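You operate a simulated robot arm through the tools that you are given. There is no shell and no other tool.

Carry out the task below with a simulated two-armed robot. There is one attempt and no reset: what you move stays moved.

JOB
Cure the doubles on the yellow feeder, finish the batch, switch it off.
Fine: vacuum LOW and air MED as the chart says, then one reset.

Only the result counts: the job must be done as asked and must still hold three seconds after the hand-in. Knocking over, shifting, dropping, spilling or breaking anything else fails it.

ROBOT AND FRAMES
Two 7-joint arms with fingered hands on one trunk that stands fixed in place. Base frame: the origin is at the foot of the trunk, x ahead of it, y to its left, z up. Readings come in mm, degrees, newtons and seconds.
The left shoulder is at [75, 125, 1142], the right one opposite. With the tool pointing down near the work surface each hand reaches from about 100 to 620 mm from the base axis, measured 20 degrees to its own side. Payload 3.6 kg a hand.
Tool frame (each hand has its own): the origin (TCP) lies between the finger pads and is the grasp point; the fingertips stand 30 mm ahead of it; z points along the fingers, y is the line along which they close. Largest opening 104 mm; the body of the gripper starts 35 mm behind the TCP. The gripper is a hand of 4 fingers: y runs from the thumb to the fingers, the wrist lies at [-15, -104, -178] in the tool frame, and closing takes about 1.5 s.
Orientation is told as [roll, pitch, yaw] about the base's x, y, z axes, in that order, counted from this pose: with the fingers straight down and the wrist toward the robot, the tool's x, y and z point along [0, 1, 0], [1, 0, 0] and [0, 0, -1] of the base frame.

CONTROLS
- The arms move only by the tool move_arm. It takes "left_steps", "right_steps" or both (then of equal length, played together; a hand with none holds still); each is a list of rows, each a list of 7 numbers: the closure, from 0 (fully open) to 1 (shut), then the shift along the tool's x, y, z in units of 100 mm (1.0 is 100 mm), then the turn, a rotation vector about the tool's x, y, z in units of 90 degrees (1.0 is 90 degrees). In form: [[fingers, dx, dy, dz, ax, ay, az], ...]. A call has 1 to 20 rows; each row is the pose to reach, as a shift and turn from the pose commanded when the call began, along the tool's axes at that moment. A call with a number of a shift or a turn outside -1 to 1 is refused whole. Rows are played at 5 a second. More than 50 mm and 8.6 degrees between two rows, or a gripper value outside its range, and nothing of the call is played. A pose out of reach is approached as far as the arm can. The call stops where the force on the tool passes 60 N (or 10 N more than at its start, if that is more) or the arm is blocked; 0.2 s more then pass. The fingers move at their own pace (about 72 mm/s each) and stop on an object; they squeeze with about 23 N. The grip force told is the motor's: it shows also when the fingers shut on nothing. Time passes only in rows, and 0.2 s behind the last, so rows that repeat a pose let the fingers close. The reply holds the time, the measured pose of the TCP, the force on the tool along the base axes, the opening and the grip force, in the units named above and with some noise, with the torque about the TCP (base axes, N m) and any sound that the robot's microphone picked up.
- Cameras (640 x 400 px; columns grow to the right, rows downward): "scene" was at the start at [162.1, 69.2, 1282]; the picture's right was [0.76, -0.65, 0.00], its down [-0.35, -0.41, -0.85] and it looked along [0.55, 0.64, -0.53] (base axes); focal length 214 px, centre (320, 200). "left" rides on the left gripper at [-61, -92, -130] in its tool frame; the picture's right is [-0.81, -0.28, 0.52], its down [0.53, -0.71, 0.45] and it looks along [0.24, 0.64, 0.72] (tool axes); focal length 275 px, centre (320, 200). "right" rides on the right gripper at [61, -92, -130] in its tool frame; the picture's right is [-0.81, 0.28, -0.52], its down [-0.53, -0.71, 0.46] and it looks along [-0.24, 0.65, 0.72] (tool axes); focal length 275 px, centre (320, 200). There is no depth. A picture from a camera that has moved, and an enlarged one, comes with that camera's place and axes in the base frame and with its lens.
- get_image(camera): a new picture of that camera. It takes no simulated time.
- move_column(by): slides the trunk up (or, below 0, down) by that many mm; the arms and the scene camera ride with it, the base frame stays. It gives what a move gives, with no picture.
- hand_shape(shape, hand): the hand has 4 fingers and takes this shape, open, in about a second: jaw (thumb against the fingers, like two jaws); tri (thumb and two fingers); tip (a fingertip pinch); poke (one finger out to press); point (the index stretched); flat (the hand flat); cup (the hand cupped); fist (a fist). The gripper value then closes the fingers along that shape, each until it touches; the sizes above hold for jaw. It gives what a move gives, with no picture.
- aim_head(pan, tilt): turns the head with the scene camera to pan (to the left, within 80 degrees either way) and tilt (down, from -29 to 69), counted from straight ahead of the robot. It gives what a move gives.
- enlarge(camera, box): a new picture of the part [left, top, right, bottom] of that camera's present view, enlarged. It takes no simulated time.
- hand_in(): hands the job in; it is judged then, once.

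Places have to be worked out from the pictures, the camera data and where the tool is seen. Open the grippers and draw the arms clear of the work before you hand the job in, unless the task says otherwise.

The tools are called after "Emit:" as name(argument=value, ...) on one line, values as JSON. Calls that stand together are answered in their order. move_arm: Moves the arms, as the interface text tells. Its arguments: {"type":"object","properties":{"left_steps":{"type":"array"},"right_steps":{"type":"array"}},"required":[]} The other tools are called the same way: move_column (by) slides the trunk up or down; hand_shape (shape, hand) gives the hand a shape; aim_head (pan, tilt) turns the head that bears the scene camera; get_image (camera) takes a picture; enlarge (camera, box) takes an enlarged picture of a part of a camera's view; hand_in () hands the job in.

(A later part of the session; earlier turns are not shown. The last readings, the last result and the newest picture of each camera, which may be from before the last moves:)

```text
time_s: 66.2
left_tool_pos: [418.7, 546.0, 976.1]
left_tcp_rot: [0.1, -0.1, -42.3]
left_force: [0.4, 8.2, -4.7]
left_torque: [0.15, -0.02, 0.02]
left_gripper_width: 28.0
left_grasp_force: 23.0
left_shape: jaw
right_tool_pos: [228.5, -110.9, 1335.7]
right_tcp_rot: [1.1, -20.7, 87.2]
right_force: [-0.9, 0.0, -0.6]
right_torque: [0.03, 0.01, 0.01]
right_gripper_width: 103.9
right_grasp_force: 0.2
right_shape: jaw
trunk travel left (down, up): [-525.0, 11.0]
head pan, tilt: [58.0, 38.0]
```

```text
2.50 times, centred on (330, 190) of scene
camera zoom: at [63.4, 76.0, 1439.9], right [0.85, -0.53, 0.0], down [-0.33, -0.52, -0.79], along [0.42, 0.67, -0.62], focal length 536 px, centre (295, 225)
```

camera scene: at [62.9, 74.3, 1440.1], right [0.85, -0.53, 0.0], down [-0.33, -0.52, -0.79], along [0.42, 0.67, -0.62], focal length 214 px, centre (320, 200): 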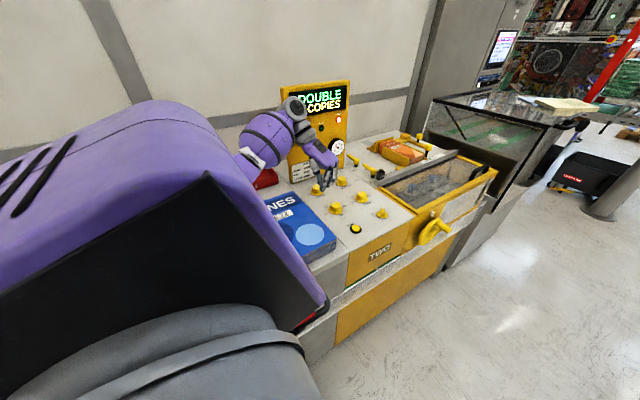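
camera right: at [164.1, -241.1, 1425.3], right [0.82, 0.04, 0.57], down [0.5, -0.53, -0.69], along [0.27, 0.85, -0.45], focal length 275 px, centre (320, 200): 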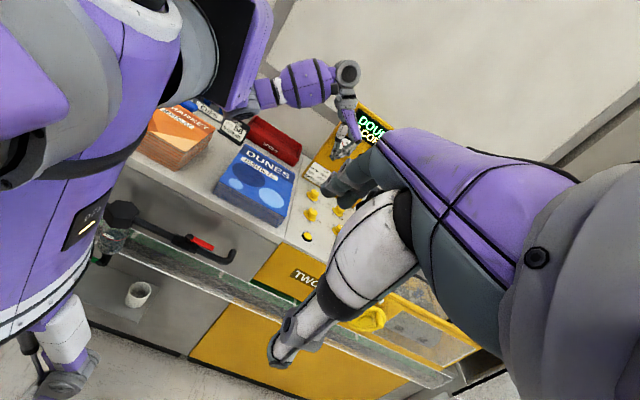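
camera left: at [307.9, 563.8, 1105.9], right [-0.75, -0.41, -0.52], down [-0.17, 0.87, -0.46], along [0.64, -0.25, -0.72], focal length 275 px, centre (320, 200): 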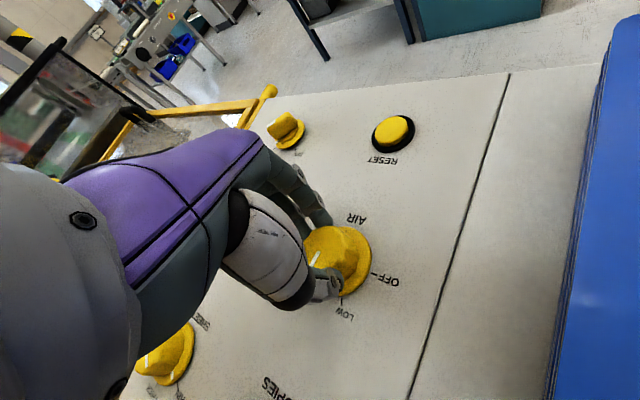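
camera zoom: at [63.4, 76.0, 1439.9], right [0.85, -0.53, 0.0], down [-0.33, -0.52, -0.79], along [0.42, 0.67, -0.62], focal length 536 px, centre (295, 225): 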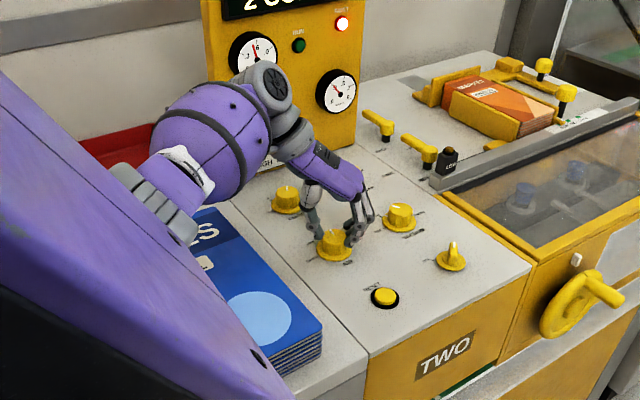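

The air gauge is rising (now about .6). I'll release, rise 40 mm, turn back to yaw about -6°, and check the pointer before the second part of the turn.

Emit:
move_arm(left_steps=[[0.5, 0, 0, 0, 0, 0, 0], [0, 0, 0, 0, 0, 0, 0], [0, 0, 0, 0, 0, 0, 0], [0, 0, 0, 0, 0, 0, 0], [0, 0, 0, -0.2, 0, 0, 0], [0, 0, 0, -0.4, 0, 0, 0], [0, 0, 0, -0.6, 0, 0, 0], [0, 0, 0, -0.6, 0, 0, -0.08], [0, 0, 0, -0.6, 0, 0, -0.16], [0, 0, 0, -0.6, 0, 0, -0.24], [0, 0, 0, -0.6, 0, 0, -0.32], [0, 0, 0, -0.6, 0, 0, -0.403], [0, 0, 0, -0.6, 0, 0, -0.403]])

Emit:
enlarge(camera="left", box=[310, 220, 430, 320])

Emit:
enlarge(camera="scene", box=[260, 110, 400, 270])

```text
time_s: 69.0
left_tool_pos: [418.6, 545.1, 1036.6]
left_tcp_rot: [0.1, -0.1, -5.9]
left_force: [-0.3, 0.3, 0.4]
left_torque: [0.0, 0.05, -0.01]
left_gripper_width: 103.4
left_grasp_force: 0.1
left_shape: jaw
right_tool_pos: [228.2, -112.1, 1335.9]
right_tcp_rot: [1.1, -20.8, 87.1]
right_force: [0.2, 0.3, 0.7]
right_torque: [-0.02, 0.0, 0.0]
right_gripper_width: 104.1
right_grasp_force: 0.1
right_shape: jaw
trunk travel left (down, up): [-525.0, 11.0]
head pan, tilt: [58.0, 38.0]
```

```text
4.00 times, centred on (370, 270) of left
camera zoom: at [319.4, 494.0, 1166.3], right [-0.36, -0.78, -0.52], down [-0.65, 0.6, -0.46], along [0.67, 0.18, -0.72], focal length 1101 px, centre (120, -80)
```

zoom: 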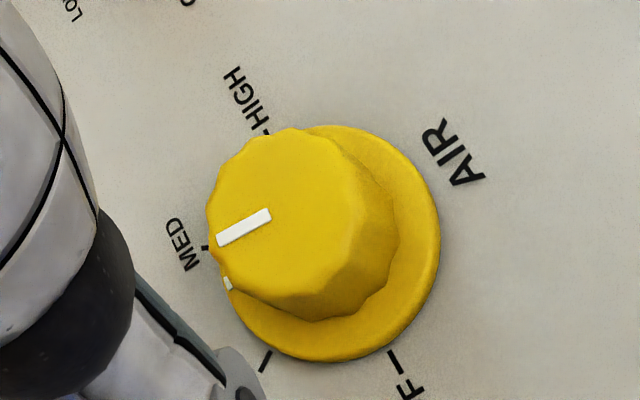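

```text
2.50 times, centred on (330, 190) of scene
camera zoom: at [63.1, 74.6, 1440.0], right [0.85, -0.53, 0.0], down [-0.33, -0.52, -0.79], along [0.42, 0.67, -0.62], focal length 536 px, centre (295, 225)
```

zoom: 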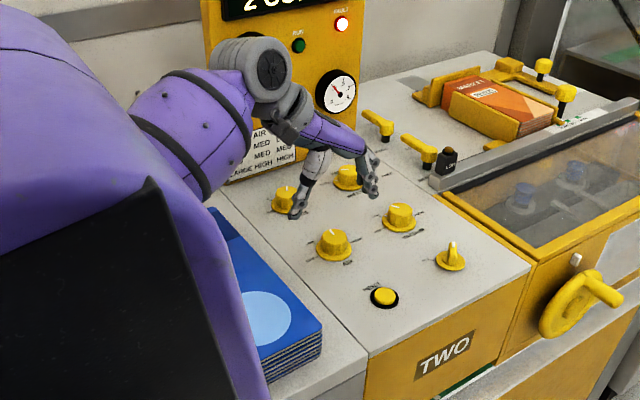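

The pointer now measures about +8°, so it needs about 22° more to MED (+30°). I'll descend, grip, then measure again before turning, since gripping can nudge it.

Emit:
move_arm(left_steps=[[0, 0, 0, 0.2, 0, 0, 0], [0, 0, 0, 0.4, 0, 0, 0], [0, 0, 0, 0.6, 0, 0, 0], [0, 0, 0, 0.6, 0, 0, 0], [0.5, 0, 0, 0.6, 0, 0, 0], [1, 0, 0, 0.6, 0, 0, 0], [1, 0, 0, 0.6, 0, 0, 0], [1, 0, 0, 0.6, 0, 0, 0], [1, 0, 0, 0.6, 0, 0, 0], [1, 0, 0, 0.6, 0, 0, 0], [1, 0, 0, 0.6, 0, 0, 0]])

Emit:
enlarge(camera="left", box=[280, 190, 400, 310])

Emit:
enlarge(camera="scene", box=[290, 170, 370, 240])

```text
time_s: 71.4
left_tool_pos: [418.4, 546.8, 976.8]
left_tcp_rot: [0.1, -0.1, -5.9]
left_force: [-2.9, 1.7, -0.8]
left_torque: [0.05, 0.04, 0.01]
left_gripper_width: 28.8
left_grasp_force: 23.4
left_shape: jaw
right_tool_pos: [227.5, -112.4, 1335.3]
right_tcp_rot: [1.1, -20.8, 87.2]
right_force: [0.0, -0.2, -1.0]
right_torque: [0.01, 0.0, 0.01]
right_gripper_width: 103.9
right_grasp_force: 0.1
right_shape: jaw
trunk travel left (down, up): [-525.0, 11.0]
head pan, tilt: [58.0, 38.0]
```

```text
3.33 times, centred on (340, 250) of left
camera zoom: at [318.7, 495.8, 1105.9], right [-0.36, -0.78, -0.52], down [-0.65, 0.6, -0.46], along [0.67, 0.18, -0.72], focal length 918 px, centre (253, 33)
```

zoom: 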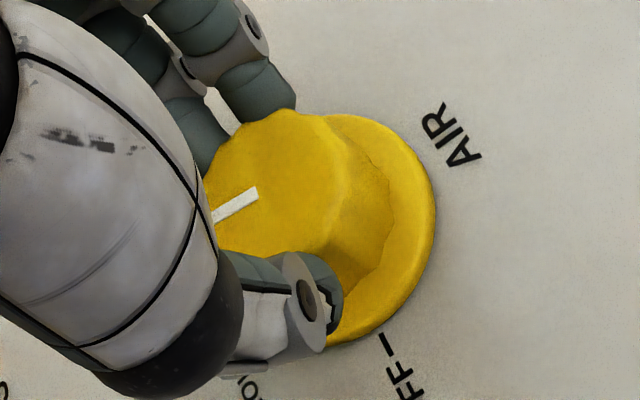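

```text
5.71 times, centred on (330, 205) of scene
camera zoom: at [62.8, 74.7, 1440.0], right [0.85, -0.53, 0.0], down [-0.33, -0.52, -0.79], along [0.42, 0.67, -0.62], focal length 1226 px, centre (263, 171)
```

zoom: 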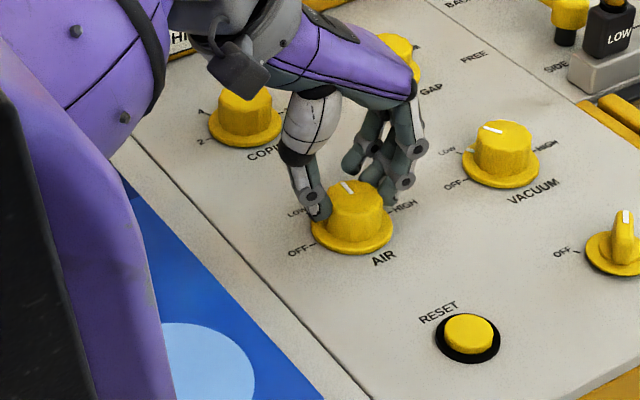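

While gripped, the pointer measures about +4 to +6°. I'll turn 22° clockwise, then measure again in the grip.

Emit:
move_arm(left_steps=[[1, 0, 0, 0, 0, 0, 0.08], [1, 0, 0, 0, 0, 0, 0.16], [1, 0, 0, 0, 0, 0, 0.244], [1, 0, 0, 0, 0, 0, 0.244]])

Emit:
enlarge(camera="left", box=[280, 190, 400, 310])

Emit:
enlarge(camera="scene", box=[290, 170, 370, 240])

```text
time_s: 72.4
left_tool_pos: [419.0, 546.9, 977.1]
left_tcp_rot: [0.1, -0.1, -28.0]
left_force: [-0.1, 8.2, -3.5]
left_torque: [0.14, -0.05, 0.08]
left_gripper_width: 28.1
left_grasp_force: 23.2
left_shape: jaw
right_tool_pos: [228.8, -111.5, 1334.9]
right_tcp_rot: [1.1, -20.7, 87.2]
right_force: [0.4, 0.1, -0.7]
right_torque: [0.03, 0.0, -0.01]
right_gripper_width: 103.8
right_grasp_force: 0.2
right_shape: jaw
trunk travel left (down, up): [-525.0, 11.0]
head pan, tilt: [58.0, 38.0]
```

```text
3.33 times, centred on (340, 250) of left
camera zoom: at [307.0, 536.2, 1106.0], right [-0.62, -0.59, -0.52], down [-0.38, 0.81, -0.46], along [0.68, -0.09, -0.72], focal length 918 px, centre (253, 33)
```

zoom: 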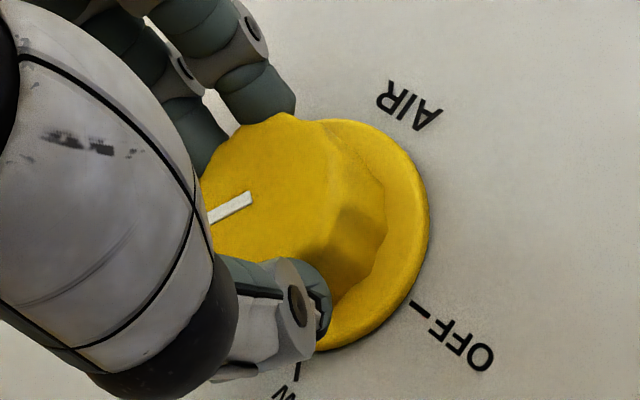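

```text
5.71 times, centred on (330, 205) of scene
camera zoom: at [63.4, 76.0, 1439.9], right [0.85, -0.53, 0.0], down [-0.33, -0.52, -0.79], along [0.42, 0.67, -0.62], focal length 1226 px, centre (263, 171)
```

zoom: 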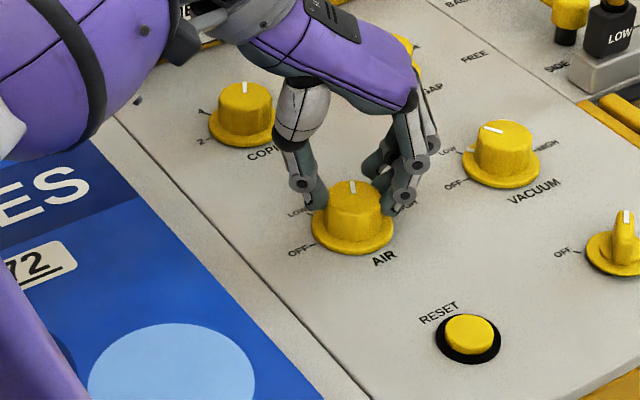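

In the grip the pointer measures about +32°, i.e. MED. I'll release, rise and verify.

Emit:
move_arm(left_steps=[[0.5, 0, 0, 0, 0, 0, 0], [0, 0, 0, 0, 0, 0, 0], [0, 0, 0, 0, 0, 0, 0], [0, 0, 0, 0, 0, 0, 0], [0, 0, 0, -0.2, 0, 0, 0], [0, 0, 0, -0.4, 0, 0, 0], [0, 0, 0, -0.6, 0, 0, 0], [0, 0, 0, -0.6, 0, 0, 0]])

Emit:
enlarge(camera="left", box=[310, 220, 430, 320])

Emit:
enlarge(camera="scene", box=[290, 170, 370, 240])

Emit:
enlarge(camera="scene", box=[270, 80, 370, 180])

```text
time_s: 74.2
left_tool_pos: [418.7, 546.9, 1038.3]
left_tcp_rot: [0.1, -0.2, -27.9]
left_force: [0.0, 0.2, -0.2]
left_torque: [0.03, -0.01, 0.0]
left_gripper_width: 103.7
left_grasp_force: 0.1
left_shape: jaw
right_tool_pos: [229.1, -112.9, 1335.3]
right_tcp_rot: [1.2, -20.7, 87.2]
right_force: [0.3, -0.6, 0.7]
right_torque: [0.01, -0.03, 0.02]
right_gripper_width: 104.0
right_grasp_force: 0.2
right_shape: jaw
trunk travel left (down, up): [-525.0, 11.0]
head pan, tilt: [58.0, 38.0]
```

```text
4.00 times, centred on (370, 270) of left
camera zoom: at [307.5, 535.3, 1167.4], right [-0.62, -0.59, -0.52], down [-0.38, 0.81, -0.46], along [0.68, -0.09, -0.72], focal length 1101 px, centre (120, -80)
```

zoom: 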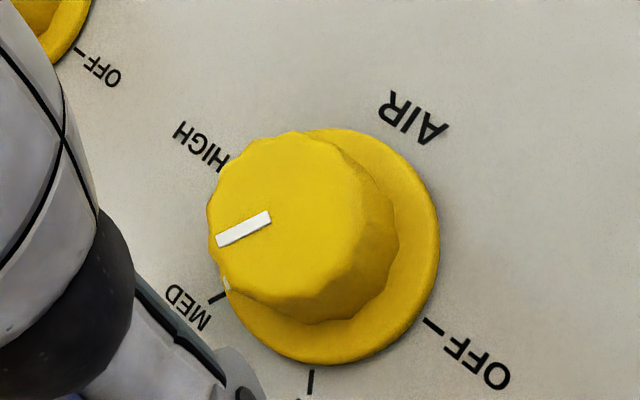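

```text
5.71 times, centred on (330, 205) of scene
camera zoom: at [63.2, 74.6, 1440.0], right [0.85, -0.53, 0.0], down [-0.33, -0.52, -0.79], along [0.42, 0.67, -0.62], focal length 1226 px, centre (263, 171)
```

zoom: 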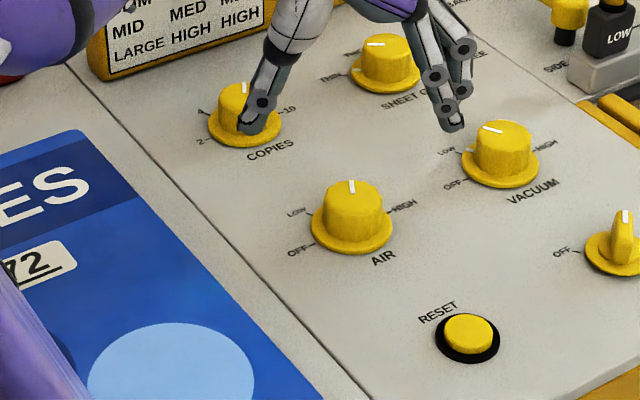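

```text
4.00 times, centred on (320, 130) of scene
camera zoom: at [63.2, 74.6, 1440.0], right [0.85, -0.53, 0.0], down [-0.33, -0.52, -0.79], along [0.42, 0.67, -0.62], focal length 858 px, centre (320, 480)
```

zoom: 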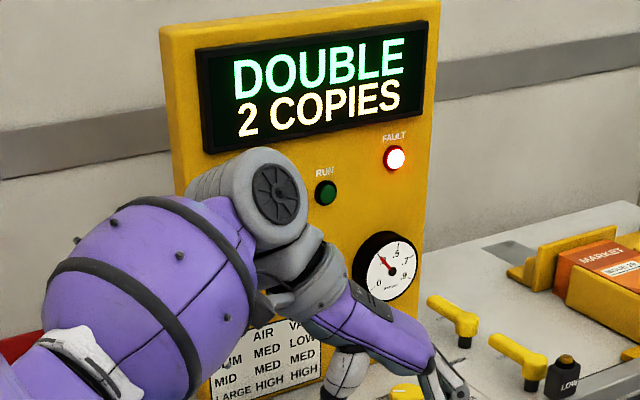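

AIR's ring mark lines up with MED and VACUUM's with LOW. Now the reset: I'll lift the hand, move it toward RESET (which reads about [418, 431] with the trunk up) at yaw -50°, and take the poke shape.

Emit:
move_arm(left_steps=[[0, 0, 0, -0.3, 0, 0, 0], [0, 0, 0, -0.6, 0, 0, 0], [0, -0.25, 0.14, -0.6, 0, 0, 0.06], [0, -0.5, 0.27, -0.6, 0, 0, 0.12], [0, -0.75, 0.41, -0.6, 0, 0, 0.18], [0, -1.0, 0.54, -0.6, 0, 0, 0.244], [0, -1.0, 0.54, -0.6, 0, 0, 0.244]])

Emit:
hand_shape(hand="left", shape="poke")

Emit:
get_image(camera="left")

Emit:
enlarge(camera="scene", box=[240, 120, 420, 270])

Emit:
get_image(camera="right")

```text
time_s: 75.8
left_tool_pos: [418.9, 432.0, 1097.9]
left_tcp_rot: [0.1, 0.0, -49.9]
left_force: [-1.1, -0.4, -1.0]
left_torque: [-0.04, 0.02, -0.02]
left_gripper_width: 103.7
left_grasp_force: 0.1
left_shape: jaw
right_tool_pos: [229.7, -111.2, 1335.8]
right_tcp_rot: [1.1, -20.6, 87.1]
right_force: [1.0, -0.7, 0.3]
right_torque: [0.01, -0.02, 0.0]
right_gripper_width: 103.7
right_grasp_force: 0.0
right_shape: jaw
trunk travel left (down, up): [-525.0, 11.0]
head pan, tilt: [58.0, 38.0]
```

```text
time_s: 76.7
left_tool_pos: [418.2, 432.8, 1097.6]
left_tcp_rot: [0.1, 0.1, -49.9]
left_force: [-0.3, 0.0, -0.1]
left_torque: [0.02, 0.01, 0.0]
left_gripper_width: 0.0
left_grasp_force: 0.0
left_shape: poke
right_tool_pos: [228.8, -112.7, 1334.6]
right_tcp_rot: [1.2, -20.7, 87.2]
right_force: [-0.8, -0.1, 0.3]
right_torque: [-0.01, -0.01, 0.0]
right_gripper_width: 103.6
right_grasp_force: 0.0
right_shape: jaw
trunk travel left (down, up): [-525.0, 11.0]
head pan, tilt: [58.0, 38.0]
```

```text
taken
camera left: at [311.9, 462.8, 1227.1], right [-0.8, -0.31, -0.52], down [-0.05, 0.89, -0.45], along [0.6, -0.34, -0.72], focal length 275 px, centre (320, 200)
```

left: 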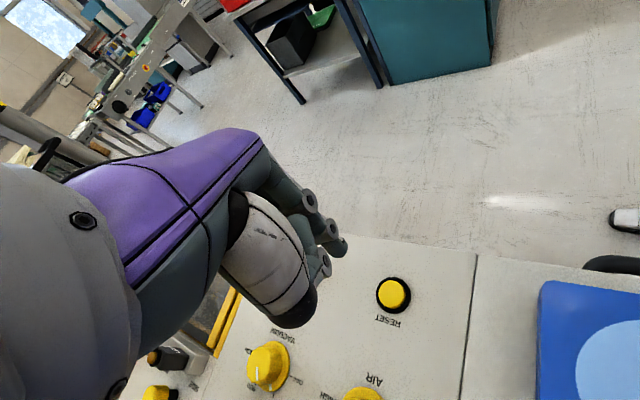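

```text
2.67 times, centred on (330, 195) of scene
camera zoom: at [63.0, 74.5, 1440.0], right [0.85, -0.53, 0.0], down [-0.33, -0.52, -0.79], along [0.42, 0.67, -0.62], focal length 572 px, centre (293, 213)
```

zoom: 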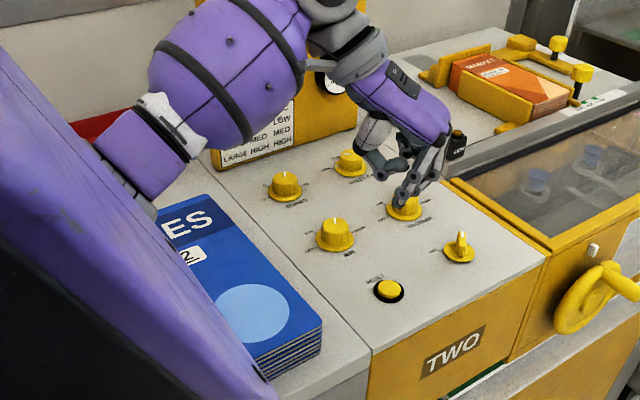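

```text
taken
camera right: at [164.2, -241.1, 1425.5], right [0.82, 0.04, 0.57], down [0.5, -0.53, -0.69], along [0.27, 0.85, -0.45], focal length 275 px, centre (320, 200)
```

right: 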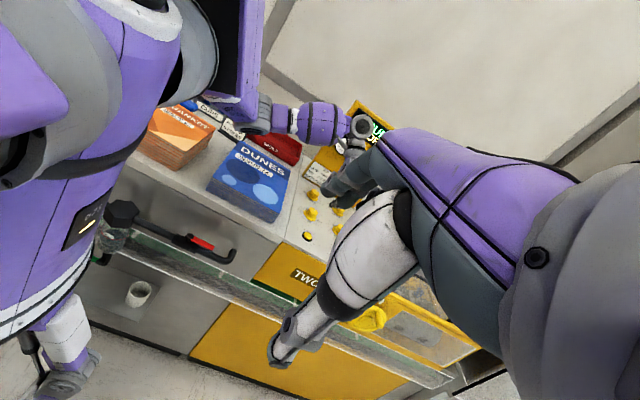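

I'll zoom on the hand to see which finger is extended in this shape.

Emit:
enlarge(camera="left", box=[260, 170, 420, 330])

Emit:
enlarge(camera="scene", box=[320, 140, 390, 230])

```text
2.50 times, centred on (340, 250) of left
camera zoom: at [311.9, 462.8, 1227.1], right [-0.8, -0.31, -0.52], down [-0.05, 0.89, -0.45], along [0.6, -0.34, -0.72], focal length 688 px, centre (270, 75)
```

zoom: 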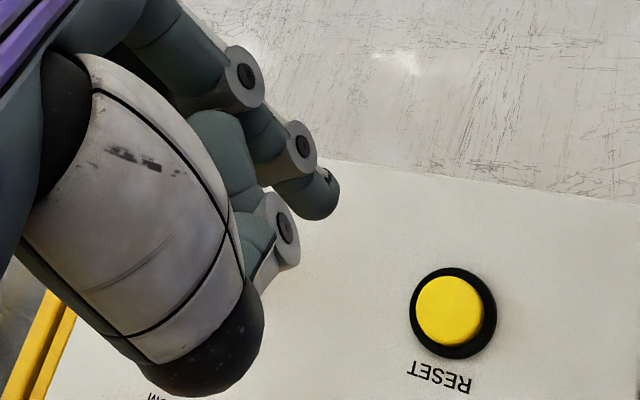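

```text
4.44 times, centred on (355, 185) of scene
camera zoom: at [63.0, 74.5, 1440.0], right [0.85, -0.53, 0.0], down [-0.33, -0.52, -0.79], along [0.42, 0.67, -0.62], focal length 953 px, centre (164, 267)
```

zoom: 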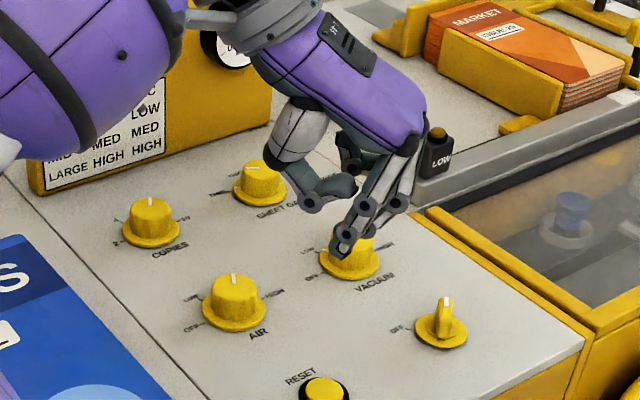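

The index tip sits about 29 mm ahead of the TCP and a few millimetres toward [-x, -y] of the RESET axis. I'll correct by about [+4, +3] and descend to leave the tip about 15 mm above the button, then check.

Emit:
move_arm(left_steps=[[0, 0.025, 0, 0.25, 0, 0, 0], [0, 0.05, 0, 0.5, 0, 0, 0], [0, 0.05, 0, 0.75, 0, 0, 0], [0, 0.05, 0, 1.0, 0, 0, 0], [0, 0.05, 0, 1.0, 0, 0, 0]])

Emit:
enlarge(camera="left", box=[260, 170, 420, 330])

Emit:
enlarge(camera="scene", box=[310, 160, 400, 250])

Emit:
enlarge(camera="right", box=[190, 60, 390, 260])

```text
time_s: 77.9
left_tool_pos: [423.7, 435.5, 997.5]
left_tcp_rot: [0.1, 0.0, -49.8]
left_force: [0.1, -1.2, -0.5]
left_torque: [0.0, 0.0, 0.01]
left_gripper_width: 0.0
left_grasp_force: 0.1
left_shape: poke
right_tool_pos: [227.3, -112.5, 1335.2]
right_tcp_rot: [1.1, -20.8, 87.2]
right_force: [-0.2, -0.1, 0.8]
right_torque: [-0.02, -0.01, 0.0]
right_gripper_width: 104.3
right_grasp_force: 0.0
right_shape: jaw
trunk travel left (down, up): [-525.0, 11.0]
head pan, tilt: [58.0, 38.0]
```

```text
2.50 times, centred on (340, 250) of left
camera zoom: at [316.4, 466.6, 1126.4], right [-0.8, -0.31, -0.52], down [-0.05, 0.89, -0.45], along [0.6, -0.33, -0.72], focal length 688 px, centre (270, 75)
```

zoom: 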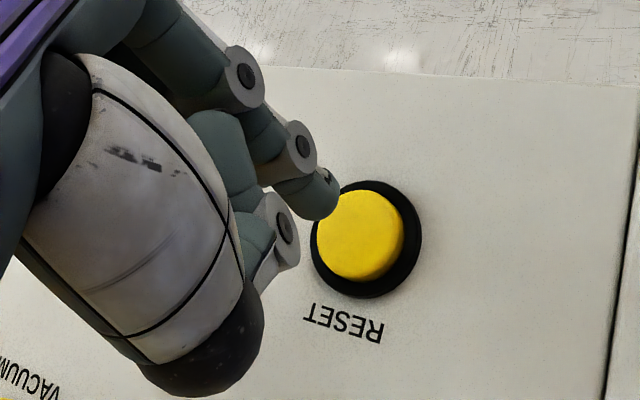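

```text
4.44 times, centred on (355, 205) of scene
camera zoom: at [62.9, 74.4, 1440.1], right [0.85, -0.53, 0.0], down [-0.33, -0.52, -0.79], along [0.42, 0.67, -0.62], focal length 953 px, centre (164, 178)
```

zoom: 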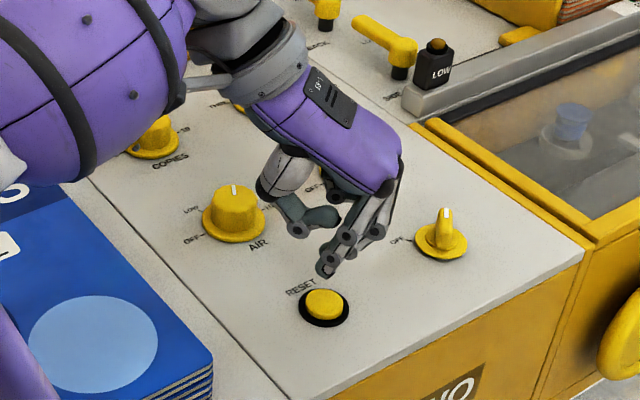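

```text
2.00 times, centred on (290, 160) of right
camera zoom: at [164.0, -241.2, 1425.5], right [0.82, 0.04, 0.57], down [0.5, -0.53, -0.69], along [0.27, 0.85, -0.45], focal length 551 px, centre (380, 280)
```

zoom: 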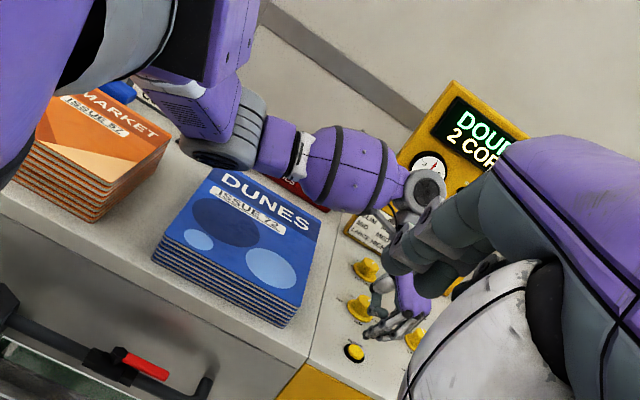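

The tip is lined up: after about 25 mm more descent it will meet the button centre within 2 mm. I'll press down slowly in one motion and hold, watching the force.

Emit:
move_arm(left_steps=[[0, 0, 0, 0.1, 0, 0, 0], [0, 0, 0, 0.18, 0, 0, 0], [0, 0, 0, 0.24, 0, 0, 0], [0, 0, 0, 0.28, 0, 0, 0]])

Emit:
enlarge(camera="scene", box=[270, 80, 370, 250])

Emit:
enlarge(camera="left", box=[260, 170, 420, 330])

```text
time_s: 78.9
left_tool_pos: [422.3, 436.7, 967.8]
left_tcp_rot: [0.1, -0.1, -50.0]
left_force: [0.5, 0.1, 0.6]
left_torque: [0.06, -0.02, 0.02]
left_gripper_width: 0.0
left_grasp_force: 0.1
left_shape: poke
right_tool_pos: [227.8, -112.8, 1335.9]
right_tcp_rot: [1.2, -20.7, 87.3]
right_force: [0.7, -1.0, 0.9]
right_torque: [0.01, -0.01, 0.01]
right_gripper_width: 103.8
right_grasp_force: 0.1
right_shape: jaw
trunk travel left (down, up): [-525.0, 11.0]
head pan, tilt: [58.0, 38.0]
```

```text
2.35 times, centred on (320, 165) of scene
camera zoom: at [63.0, 74.4, 1440.1], right [0.85, -0.53, 0.0], down [-0.33, -0.52, -0.79], along [0.42, 0.67, -0.62], focal length 505 px, centre (320, 282)
```

zoom: 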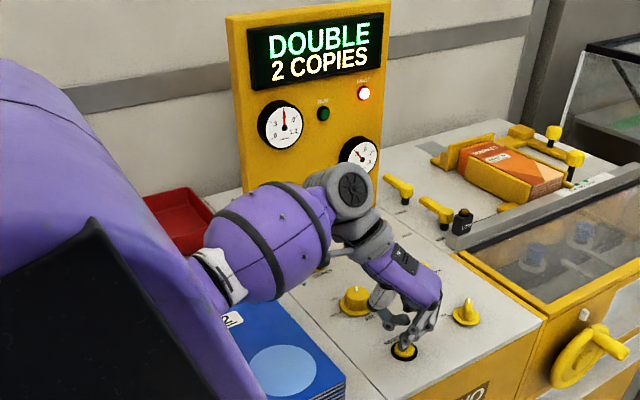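

```text
2.50 times, centred on (340, 250) of left
camera zoom: at [315.2, 466.2, 1098.4], right [-0.8, -0.31, -0.52], down [-0.05, 0.89, -0.45], along [0.6, -0.34, -0.72], focal length 688 px, centre (270, 75)
```

zoom: 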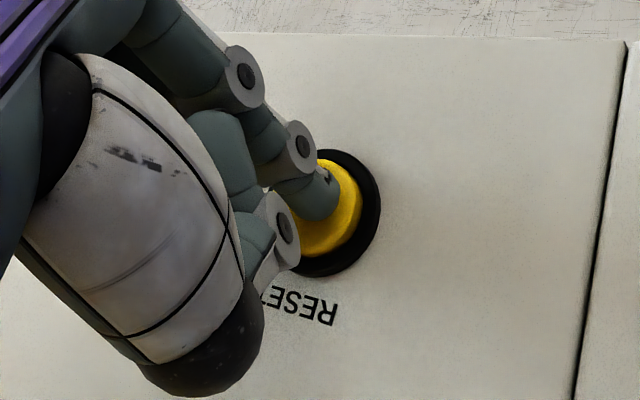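

The tip lies over the button but there is still no force. I'll go on down in 3 mm steps.

Emit:
move_arm(left_steps=[[0, 0, 0, 0.03, 0, 0, 0], [0, 0, 0, 0.06, 0, 0, 0]])

Emit:
enlarge(camera="scene", box=[270, 80, 370, 250])

```text
time_s: 79.5
left_tool_pos: [422.0, 434.8, 965.3]
left_tcp_rot: [0.4, -0.1, -49.8]
left_force: [2.4, -1.6, 10.4]
left_torque: [0.0, -0.11, -0.01]
left_gripper_width: 0.1
left_grasp_force: 0.1
left_shape: poke
right_tool_pos: [227.3, -114.0, 1336.6]
right_tcp_rot: [1.1, -20.8, 87.2]
right_force: [1.2, 0.1, 0.3]
right_torque: [0.0, -0.01, -0.01]
right_gripper_width: 104.0
right_grasp_force: 0.0
right_shape: jaw
trunk travel left (down, up): [-525.0, 11.0]
head pan, tilt: [58.0, 38.0]
heard: click
```

```text
2.35 times, centred on (320, 165) of scene
camera zoom: at [62.3, 73.6, 1440.3], right [0.85, -0.53, 0.0], down [-0.33, -0.52, -0.79], along [0.42, 0.67, -0.61], focal length 505 px, centre (320, 282)
```

zoom: 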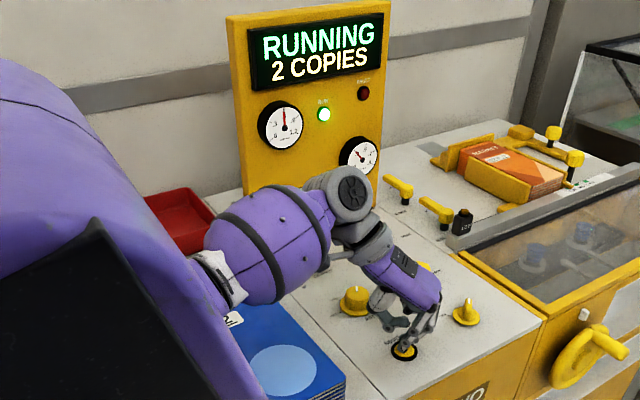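

A click: the display says RUNNING, RUN is lit, FAULT is out. I'll lift the finger straight off and watch the batch.

Emit:
move_arm(left_steps=[[0, 0, 0, -0.2, 0, 0, 0], [0, 0, 0, -0.45, 0, 0, 0], [0, 0, 0, -0.7, 0, 0, 0], [0, 0, 0, -0.7, 0, 0, 0]])

Emit:
enlarge(camera="scene", box=[270, 80, 430, 250])

```text
time_s: 80.5
left_tool_pos: [423.3, 435.5, 1034.5]
left_tcp_rot: [0.1, 0.0, -49.8]
left_force: [0.0, -0.2, -0.9]
left_torque: [0.0, -0.02, -0.02]
left_gripper_width: 0.0
left_grasp_force: 0.2
left_shape: poke
right_tool_pos: [227.6, -112.6, 1335.3]
right_tcp_rot: [1.2, -20.7, 87.2]
right_force: [0.4, -0.8, -0.8]
right_torque: [-0.01, 0.03, 0.01]
right_gripper_width: 104.3
right_grasp_force: 0.1
right_shape: jaw
trunk travel left (down, up): [-525.0, 11.0]
head pan, tilt: [58.0, 38.0]
```

```text
2.35 times, centred on (350, 165) of scene
camera zoom: at [63.1, 74.5, 1440.0], right [0.85, -0.53, 0.0], down [-0.33, -0.52, -0.79], along [0.42, 0.67, -0.62], focal length 505 px, centre (249, 282)
```

zoom: 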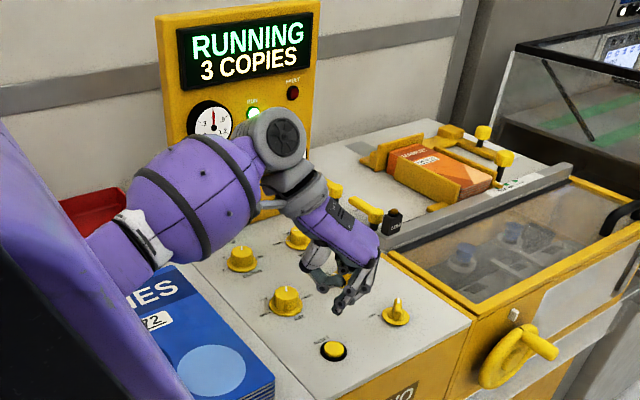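

Now 3 copies, about one per second. While it runs I'll bring the hand back to the jaw shape (well above the deck) and watch.

Emit:
hand_shape(hand="left", shape="jaw")

Emit:
enlarge(camera="scene", box=[270, 80, 430, 250])

```text
time_s: 81.4
left_tool_pos: [422.9, 434.9, 1032.8]
left_tcp_rot: [0.1, 0.0, -49.9]
left_force: [0.5, 0.7, -0.6]
left_torque: [0.01, 0.02, -0.01]
left_gripper_width: 104.0
left_grasp_force: 0.0
left_shape: jaw
right_tool_pos: [228.4, -111.0, 1334.4]
right_tcp_rot: [1.2, -20.7, 87.2]
right_force: [0.0, -0.2, -0.6]
right_torque: [-0.01, 0.03, -0.03]
right_gripper_width: 103.7
right_grasp_force: 0.0
right_shape: jaw
trunk travel left (down, up): [-525.0, 11.0]
head pan, tilt: [58.0, 38.0]
```

```text
2.35 times, centred on (350, 165) of scene
camera zoom: at [63.0, 74.5, 1440.0], right [0.85, -0.53, 0.0], down [-0.33, -0.52, -0.79], along [0.42, 0.67, -0.62], focal length 505 px, centre (249, 282)
```

zoom: 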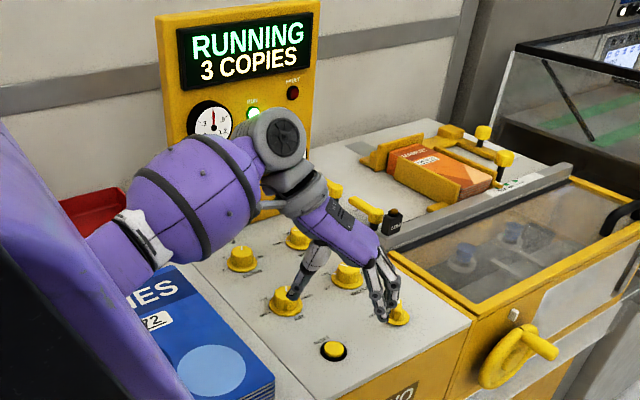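

Still running at 3. Next I'll move the open hand above the on/off switch (about [541, 438] in present readings) at yaw -45°, where the jaws fit across its fin, testing the reach at a safe height.

Emit:
move_arm(left_steps=[[0, 0.23, 0.185, 0, 0, 0, -0.014], [0, 0.46, 0.37, 0, 0, 0, -0.028], [0, 0.7, 0.555, 0, 0, 0, -0.042], [0, 0.927, 0.739, 0, 0, 0, -0.055], [0, 0.927, 0.739, 0, 0, 0, -0.055]])

Emit:
get_image(camera="left")

Emit:
enlarge(camera="scene", box=[270, 80, 430, 250])

Emit:
enlarge(camera="right", box=[190, 60, 390, 260])

```text
time_s: 82.6
left_tool_pos: [541.7, 438.9, 1033.4]
left_tcp_rot: [0.1, -0.1, -44.8]
left_force: [-1.1, 0.4, 0.0]
left_torque: [0.02, 0.05, 0.02]
left_gripper_width: 103.8
left_grasp_force: 0.0
left_shape: jaw
right_tool_pos: [228.0, -112.2, 1335.2]
right_tcp_rot: [1.1, -20.7, 87.2]
right_force: [0.2, -0.3, -0.3]
right_torque: [0.0, -0.03, -0.02]
right_gripper_width: 103.8
right_grasp_force: 0.1
right_shape: jaw
trunk travel left (down, up): [-525.0, 11.0]
head pan, tilt: [58.0, 38.0]
```

```text
taken
camera left: at [432.3, 460.8, 1163.1], right [-0.77, -0.38, -0.52], down [-0.13, 0.88, -0.46], along [0.63, -0.28, -0.72], focal length 275 px, centre (320, 200)
```

left: 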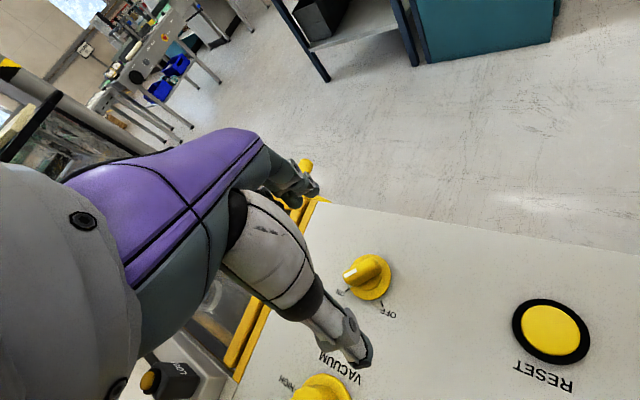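

```text
2.35 times, centred on (350, 165) of scene
camera zoom: at [62.5, 74.8, 1440.1], right [0.85, -0.53, 0.0], down [-0.33, -0.52, -0.79], along [0.42, 0.67, -0.62], focal length 505 px, centre (249, 282)
```

zoom: 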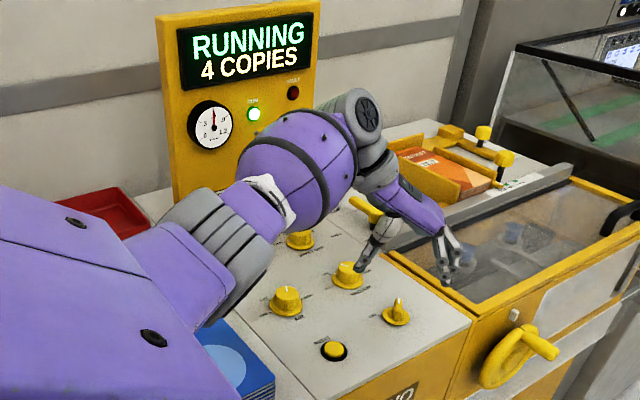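

```text
2.00 times, centred on (290, 160) of right
camera zoom: at [163.6, -240.8, 1425.6], right [0.82, 0.04, 0.57], down [0.5, -0.53, -0.69], along [0.27, 0.85, -0.45], focal length 551 px, centre (380, 280)
```

zoom: 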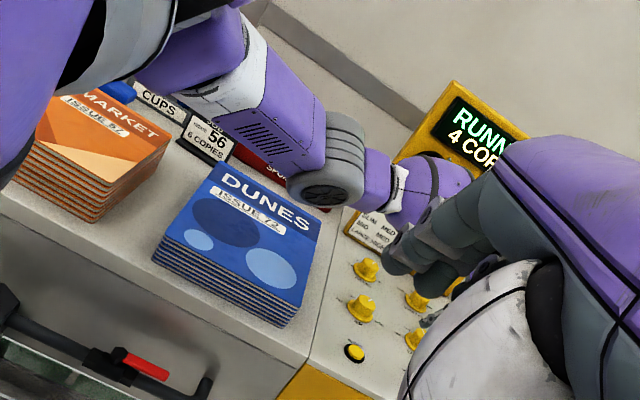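

Reach is fine, 4 copies now, and the switch lies under the tool axis. I'll check the alignment closely while the batch goes on.

Emit:
enlarge(camera="left", box=[310, 220, 430, 320])

Emit:
move_arm(left_steps=[[0, 0, 0, 0, 0, 0, 0], [0, 0, 0, 0, 0, 0, 0], [0, 0, 0, 0, 0, 0, 0], [0, 0, 0, 0, 0, 0, 0], [0, 0, 0, 0, 0, 0, 0], [0, 0, 0, 0, 0, 0, 0], [0, 0, 0, 0, 0, 0, 0], [0, 0, 0, 0, 0, 0, 0], [0, 0, 0, 0, 0, 0, 0], [0, 0, 0, 0, 0, 0, 0]])

Emit:
enlarge(camera="scene", box=[270, 80, 430, 250])

```text
4.00 times, centred on (370, 270) of left
camera zoom: at [432.3, 460.8, 1163.1], right [-0.77, -0.38, -0.52], down [-0.13, 0.88, -0.46], along [0.63, -0.28, -0.72], focal length 1101 px, centre (120, -80)
```

zoom: 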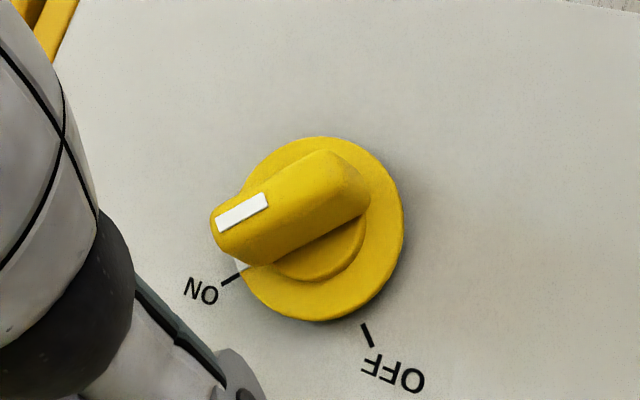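

```text
time_s: 84.8
left_tool_pos: [541.9, 439.0, 1032.9]
left_tcp_rot: [0.1, 0.0, -44.9]
left_force: [0.0, 0.9, 0.1]
left_torque: [-0.04, -0.02, -0.02]
left_gripper_width: 103.9
left_grasp_force: 0.2
left_shape: jaw
right_tool_pos: [229.1, -112.9, 1335.8]
right_tcp_rot: [1.1, -20.7, 87.1]
right_force: [-0.8, -0.2, 0.1]
right_torque: [-0.02, -0.01, 0.0]
right_gripper_width: 104.0
right_grasp_force: 0.0
right_shape: jaw
trunk travel left (down, up): [-525.0, 11.0]
head pan, tilt: [58.0, 38.0]
```

```text
2.35 times, centred on (350, 165) of scene
camera zoom: at [63.0, 74.5, 1440.0], right [0.85, -0.53, 0.0], down [-0.33, -0.52, -0.79], along [0.42, 0.67, -0.62], focal length 505 px, centre (249, 282)
```

zoom: 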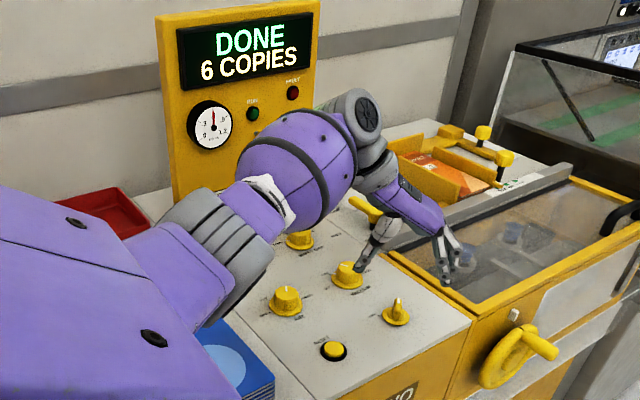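

The display reads DONE, 6 COPIES, with RUN out. Now I'll switch off: descend over the fin, which is aligned with the jaws, in steps to TCP z≈979 and check the reach.

Emit:
move_arm(left_steps=[[0, -0.011, 0.018, 0.18, 0, 0, 0], [0, -0.011, 0.018, 0.36, 0, 0, 0], [0, -0.011, 0.018, 0.54, 0, 0, 0], [0, -0.011, 0.018, 0.54, 0, 0, 0]])

Emit:
get_image(camera="left")

Emit:
enlarge(camera="scene", box=[300, 140, 400, 240])

Emit:
enlarge(camera="right", box=[190, 60, 390, 260])

```text
time_s: 85.8
left_tool_pos: [543.5, 436.2, 978.2]
left_tcp_rot: [0.1, 0.1, -44.9]
left_force: [-0.1, -0.6, -0.5]
left_torque: [0.03, -0.01, 0.03]
left_gripper_width: 103.8
left_grasp_force: 0.1
left_shape: jaw
right_tool_pos: [227.7, -111.9, 1336.2]
right_tcp_rot: [1.1, -20.7, 87.2]
right_force: [-0.8, 0.1, -0.3]
right_torque: [0.0, 0.03, -0.02]
right_gripper_width: 103.9
right_grasp_force: 0.0
right_shape: jaw
trunk travel left (down, up): [-525.0, 11.0]
head pan, tilt: [58.0, 38.0]
```

```text
taken
camera left: at [433.2, 457.9, 1107.6], right [-0.77, -0.38, -0.52], down [-0.13, 0.88, -0.45], along [0.63, -0.28, -0.72], focal length 275 px, centre (320, 200)
```

left: 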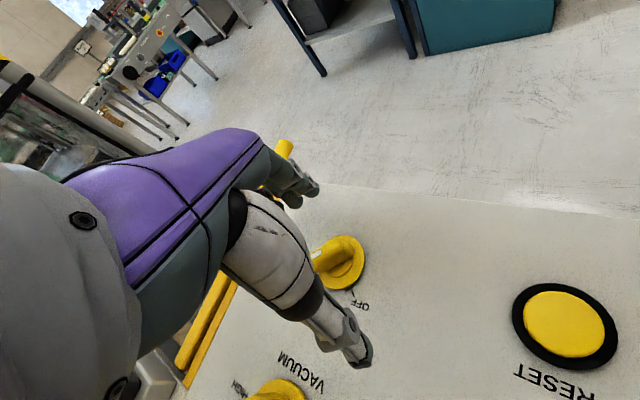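

```text
4.00 times, centred on (350, 190) of scene
camera zoom: at [62.8, 74.5, 1440.1], right [0.85, -0.53, 0.0], down [-0.33, -0.52, -0.79], along [0.42, 0.67, -0.62], focal length 858 px, centre (200, 240)
```

zoom: 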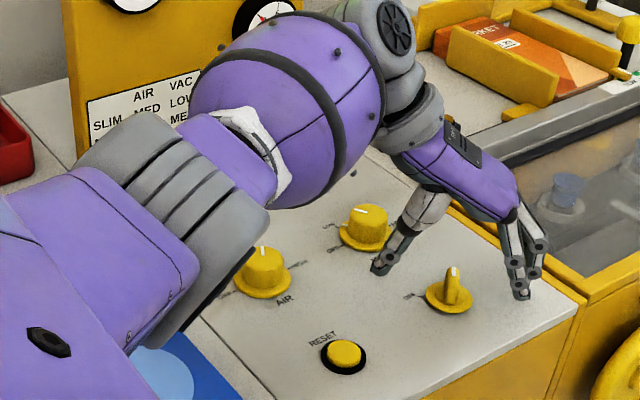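

```text
2.00 times, centred on (290, 160) of right
camera zoom: at [163.9, -241.1, 1425.5], right [0.82, 0.04, 0.57], down [0.5, -0.53, -0.69], along [0.27, 0.85, -0.45], focal length 551 px, centre (380, 280)
```

zoom: 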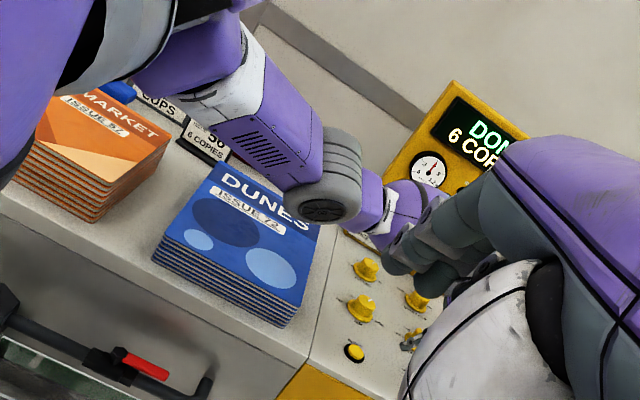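

The jaws straddle the fin and the elbow is high. I'll close on it.

Emit:
move_arm(left_steps=[[0.5, 0, 0, 0, 0, 0, 0], [1, 0, 0, 0, 0, 0, 0], [1, 0, 0, 0, 0, 0, 0], [1, 0, 0, 0, 0, 0, 0], [1, 0, 0, 0, 0, 0, 0], [1, 0, 0, 0, 0, 0, 0], [1, 0, 0, 0, 0, 0, 0]])

Emit:
enlarge(camera="scene", box=[300, 140, 400, 240])

Emit:
enlarge(camera="left", box=[280, 190, 400, 310])

```text
time_s: 87.4
left_tool_pos: [542.4, 436.3, 978.6]
left_tcp_rot: [0.1, 0.0, -44.8]
left_force: [-0.8, 0.8, -0.9]
left_torque: [-0.01, 0.04, -0.02]
left_gripper_width: 6.9
left_grasp_force: 23.7
left_shape: jaw
right_tool_pos: [228.1, -112.4, 1334.7]
right_tcp_rot: [1.2, -20.8, 87.2]
right_force: [-0.1, 0.5, -0.3]
right_torque: [-0.01, -0.01, 0.06]
right_gripper_width: 103.9
right_grasp_force: 0.1
right_shape: jaw
trunk travel left (down, up): [-525.0, 11.0]
head pan, tilt: [58.0, 38.0]
```

```text
4.00 times, centred on (350, 190) of scene
camera zoom: at [63.1, 74.6, 1440.0], right [0.85, -0.53, 0.0], down [-0.33, -0.52, -0.79], along [0.42, 0.67, -0.62], focal length 858 px, centre (200, 240)
```

zoom: 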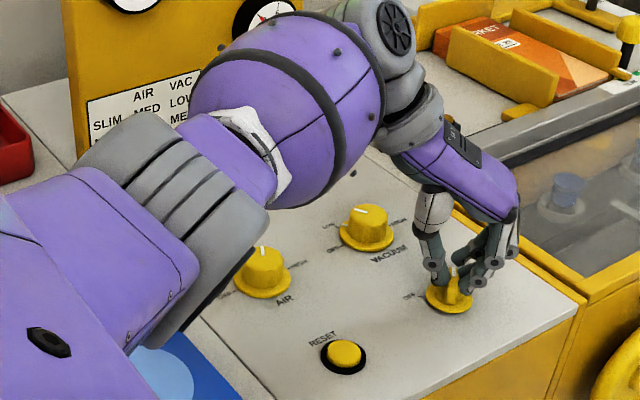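

```text
3.33 times, centred on (340, 250) of left
camera zoom: at [433.3, 458.1, 1107.5], right [-0.77, -0.38, -0.52], down [-0.13, 0.88, -0.45], along [0.63, -0.28, -0.72], focal length 918 px, centre (253, 33)
```

zoom: 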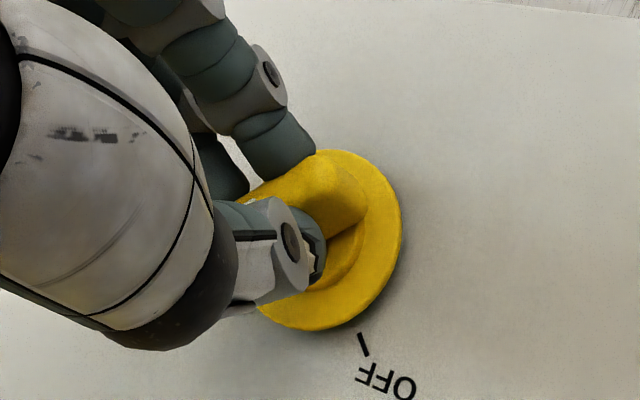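

The fin is gripped (7 mm). I'll turn counter-clockwise 45° first, then check.

Emit:
move_arm(left_steps=[[1, 0, 0, 0, 0, 0, -0.083], [1, 0, 0, 0, 0, 0, -0.167], [1, 0, 0, 0, 0, 0, -0.25], [1, 0, 0, 0, 0, 0, -0.333], [1, 0, 0, 0, 0, 0, -0.417], [1, 0, 0, 0, 0, 0, -0.5], [1, 0, 0, 0, 0, 0, -0.5]])

Emit:
enlarge(camera="scene", box=[270, 80, 430, 250])

Emit:
enlarge(camera="left", box=[280, 190, 400, 310])

```text
time_s: 89.0
left_tool_pos: [542.3, 435.3, 978.3]
left_tcp_rot: [0.0, -0.1, 0.1]
left_force: [0.8, -8.0, -6.4]
left_torque: [-0.16, -0.01, -0.04]
left_gripper_width: 6.6
left_grasp_force: 22.6
left_shape: jaw
right_tool_pos: [229.7, -114.0, 1334.3]
right_tcp_rot: [1.2, -20.7, 87.1]
right_force: [0.2, 0.3, 0.1]
right_torque: [-0.02, 0.0, -0.02]
right_gripper_width: 104.0
right_grasp_force: 0.0
right_shape: jaw
trunk travel left (down, up): [-525.0, 11.0]
head pan, tilt: [58.0, 38.0]
```

```text
2.35 times, centred on (350, 165) of scene
camera zoom: at [63.7, 73.9, 1440.0], right [0.85, -0.53, 0.0], down [-0.33, -0.52, -0.79], along [0.42, 0.67, -0.62], focal length 505 px, centre (249, 282)
```

zoom: 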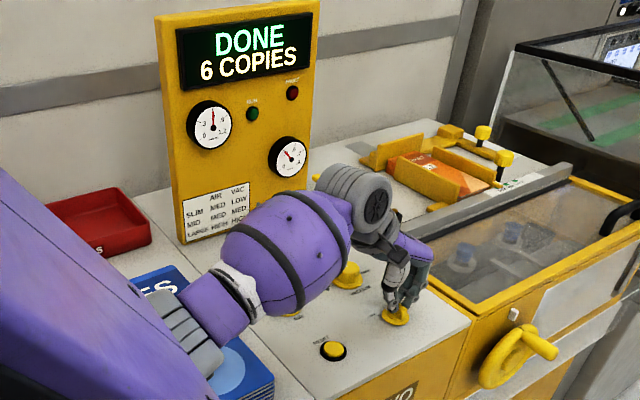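

```text
3.33 times, centred on (340, 250) of left
camera zoom: at [449.5, 374.3, 1108.0], right [-0.27, -0.81, -0.52], down [-0.71, 0.53, -0.46], along [0.64, 0.25, -0.72], focal length 918 px, centre (253, 33)
```

zoom: 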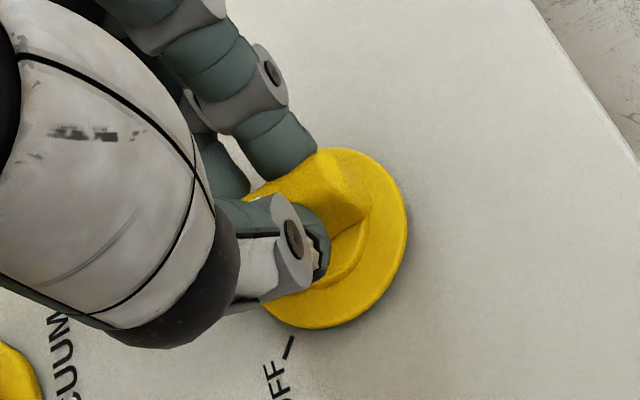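

The fin has followed 45°. Before the second half I'll check the elbow height over the pile.

Emit:
enlarge(camera="right", box=[190, 60, 390, 260])

Emit:
get_image(camera="scene")

```text
2.00 times, centred on (290, 160) of right
camera zoom: at [164.8, -241.7, 1425.3], right [0.82, 0.04, 0.57], down [0.5, -0.53, -0.69], along [0.27, 0.85, -0.45], focal length 551 px, centre (380, 280)
```

zoom: 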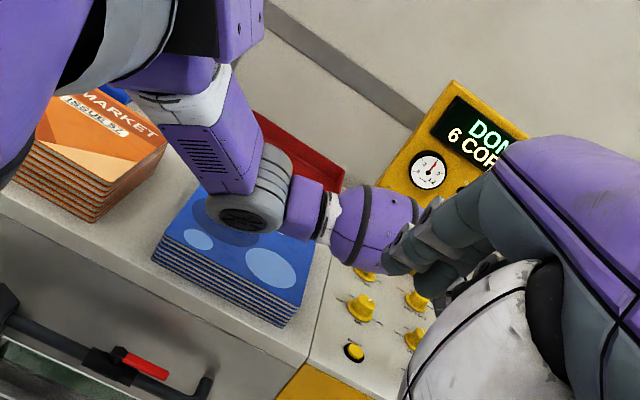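

```text
taken
camera scene: at [63.7, 73.9, 1440.0], right [0.85, -0.53, 0.0], down [-0.33, -0.52, -0.79], along [0.42, 0.67, -0.62], focal length 214 px, centre (320, 200)
```

scene: 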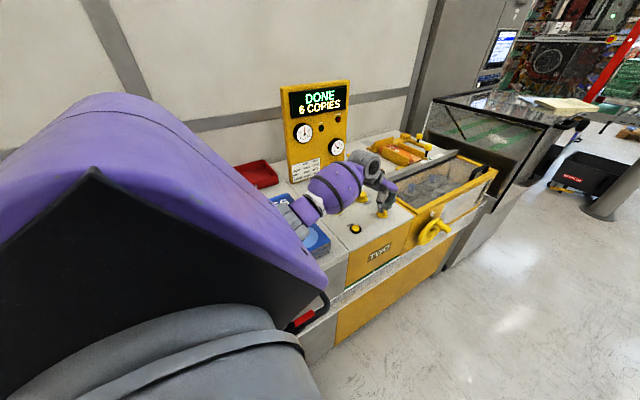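

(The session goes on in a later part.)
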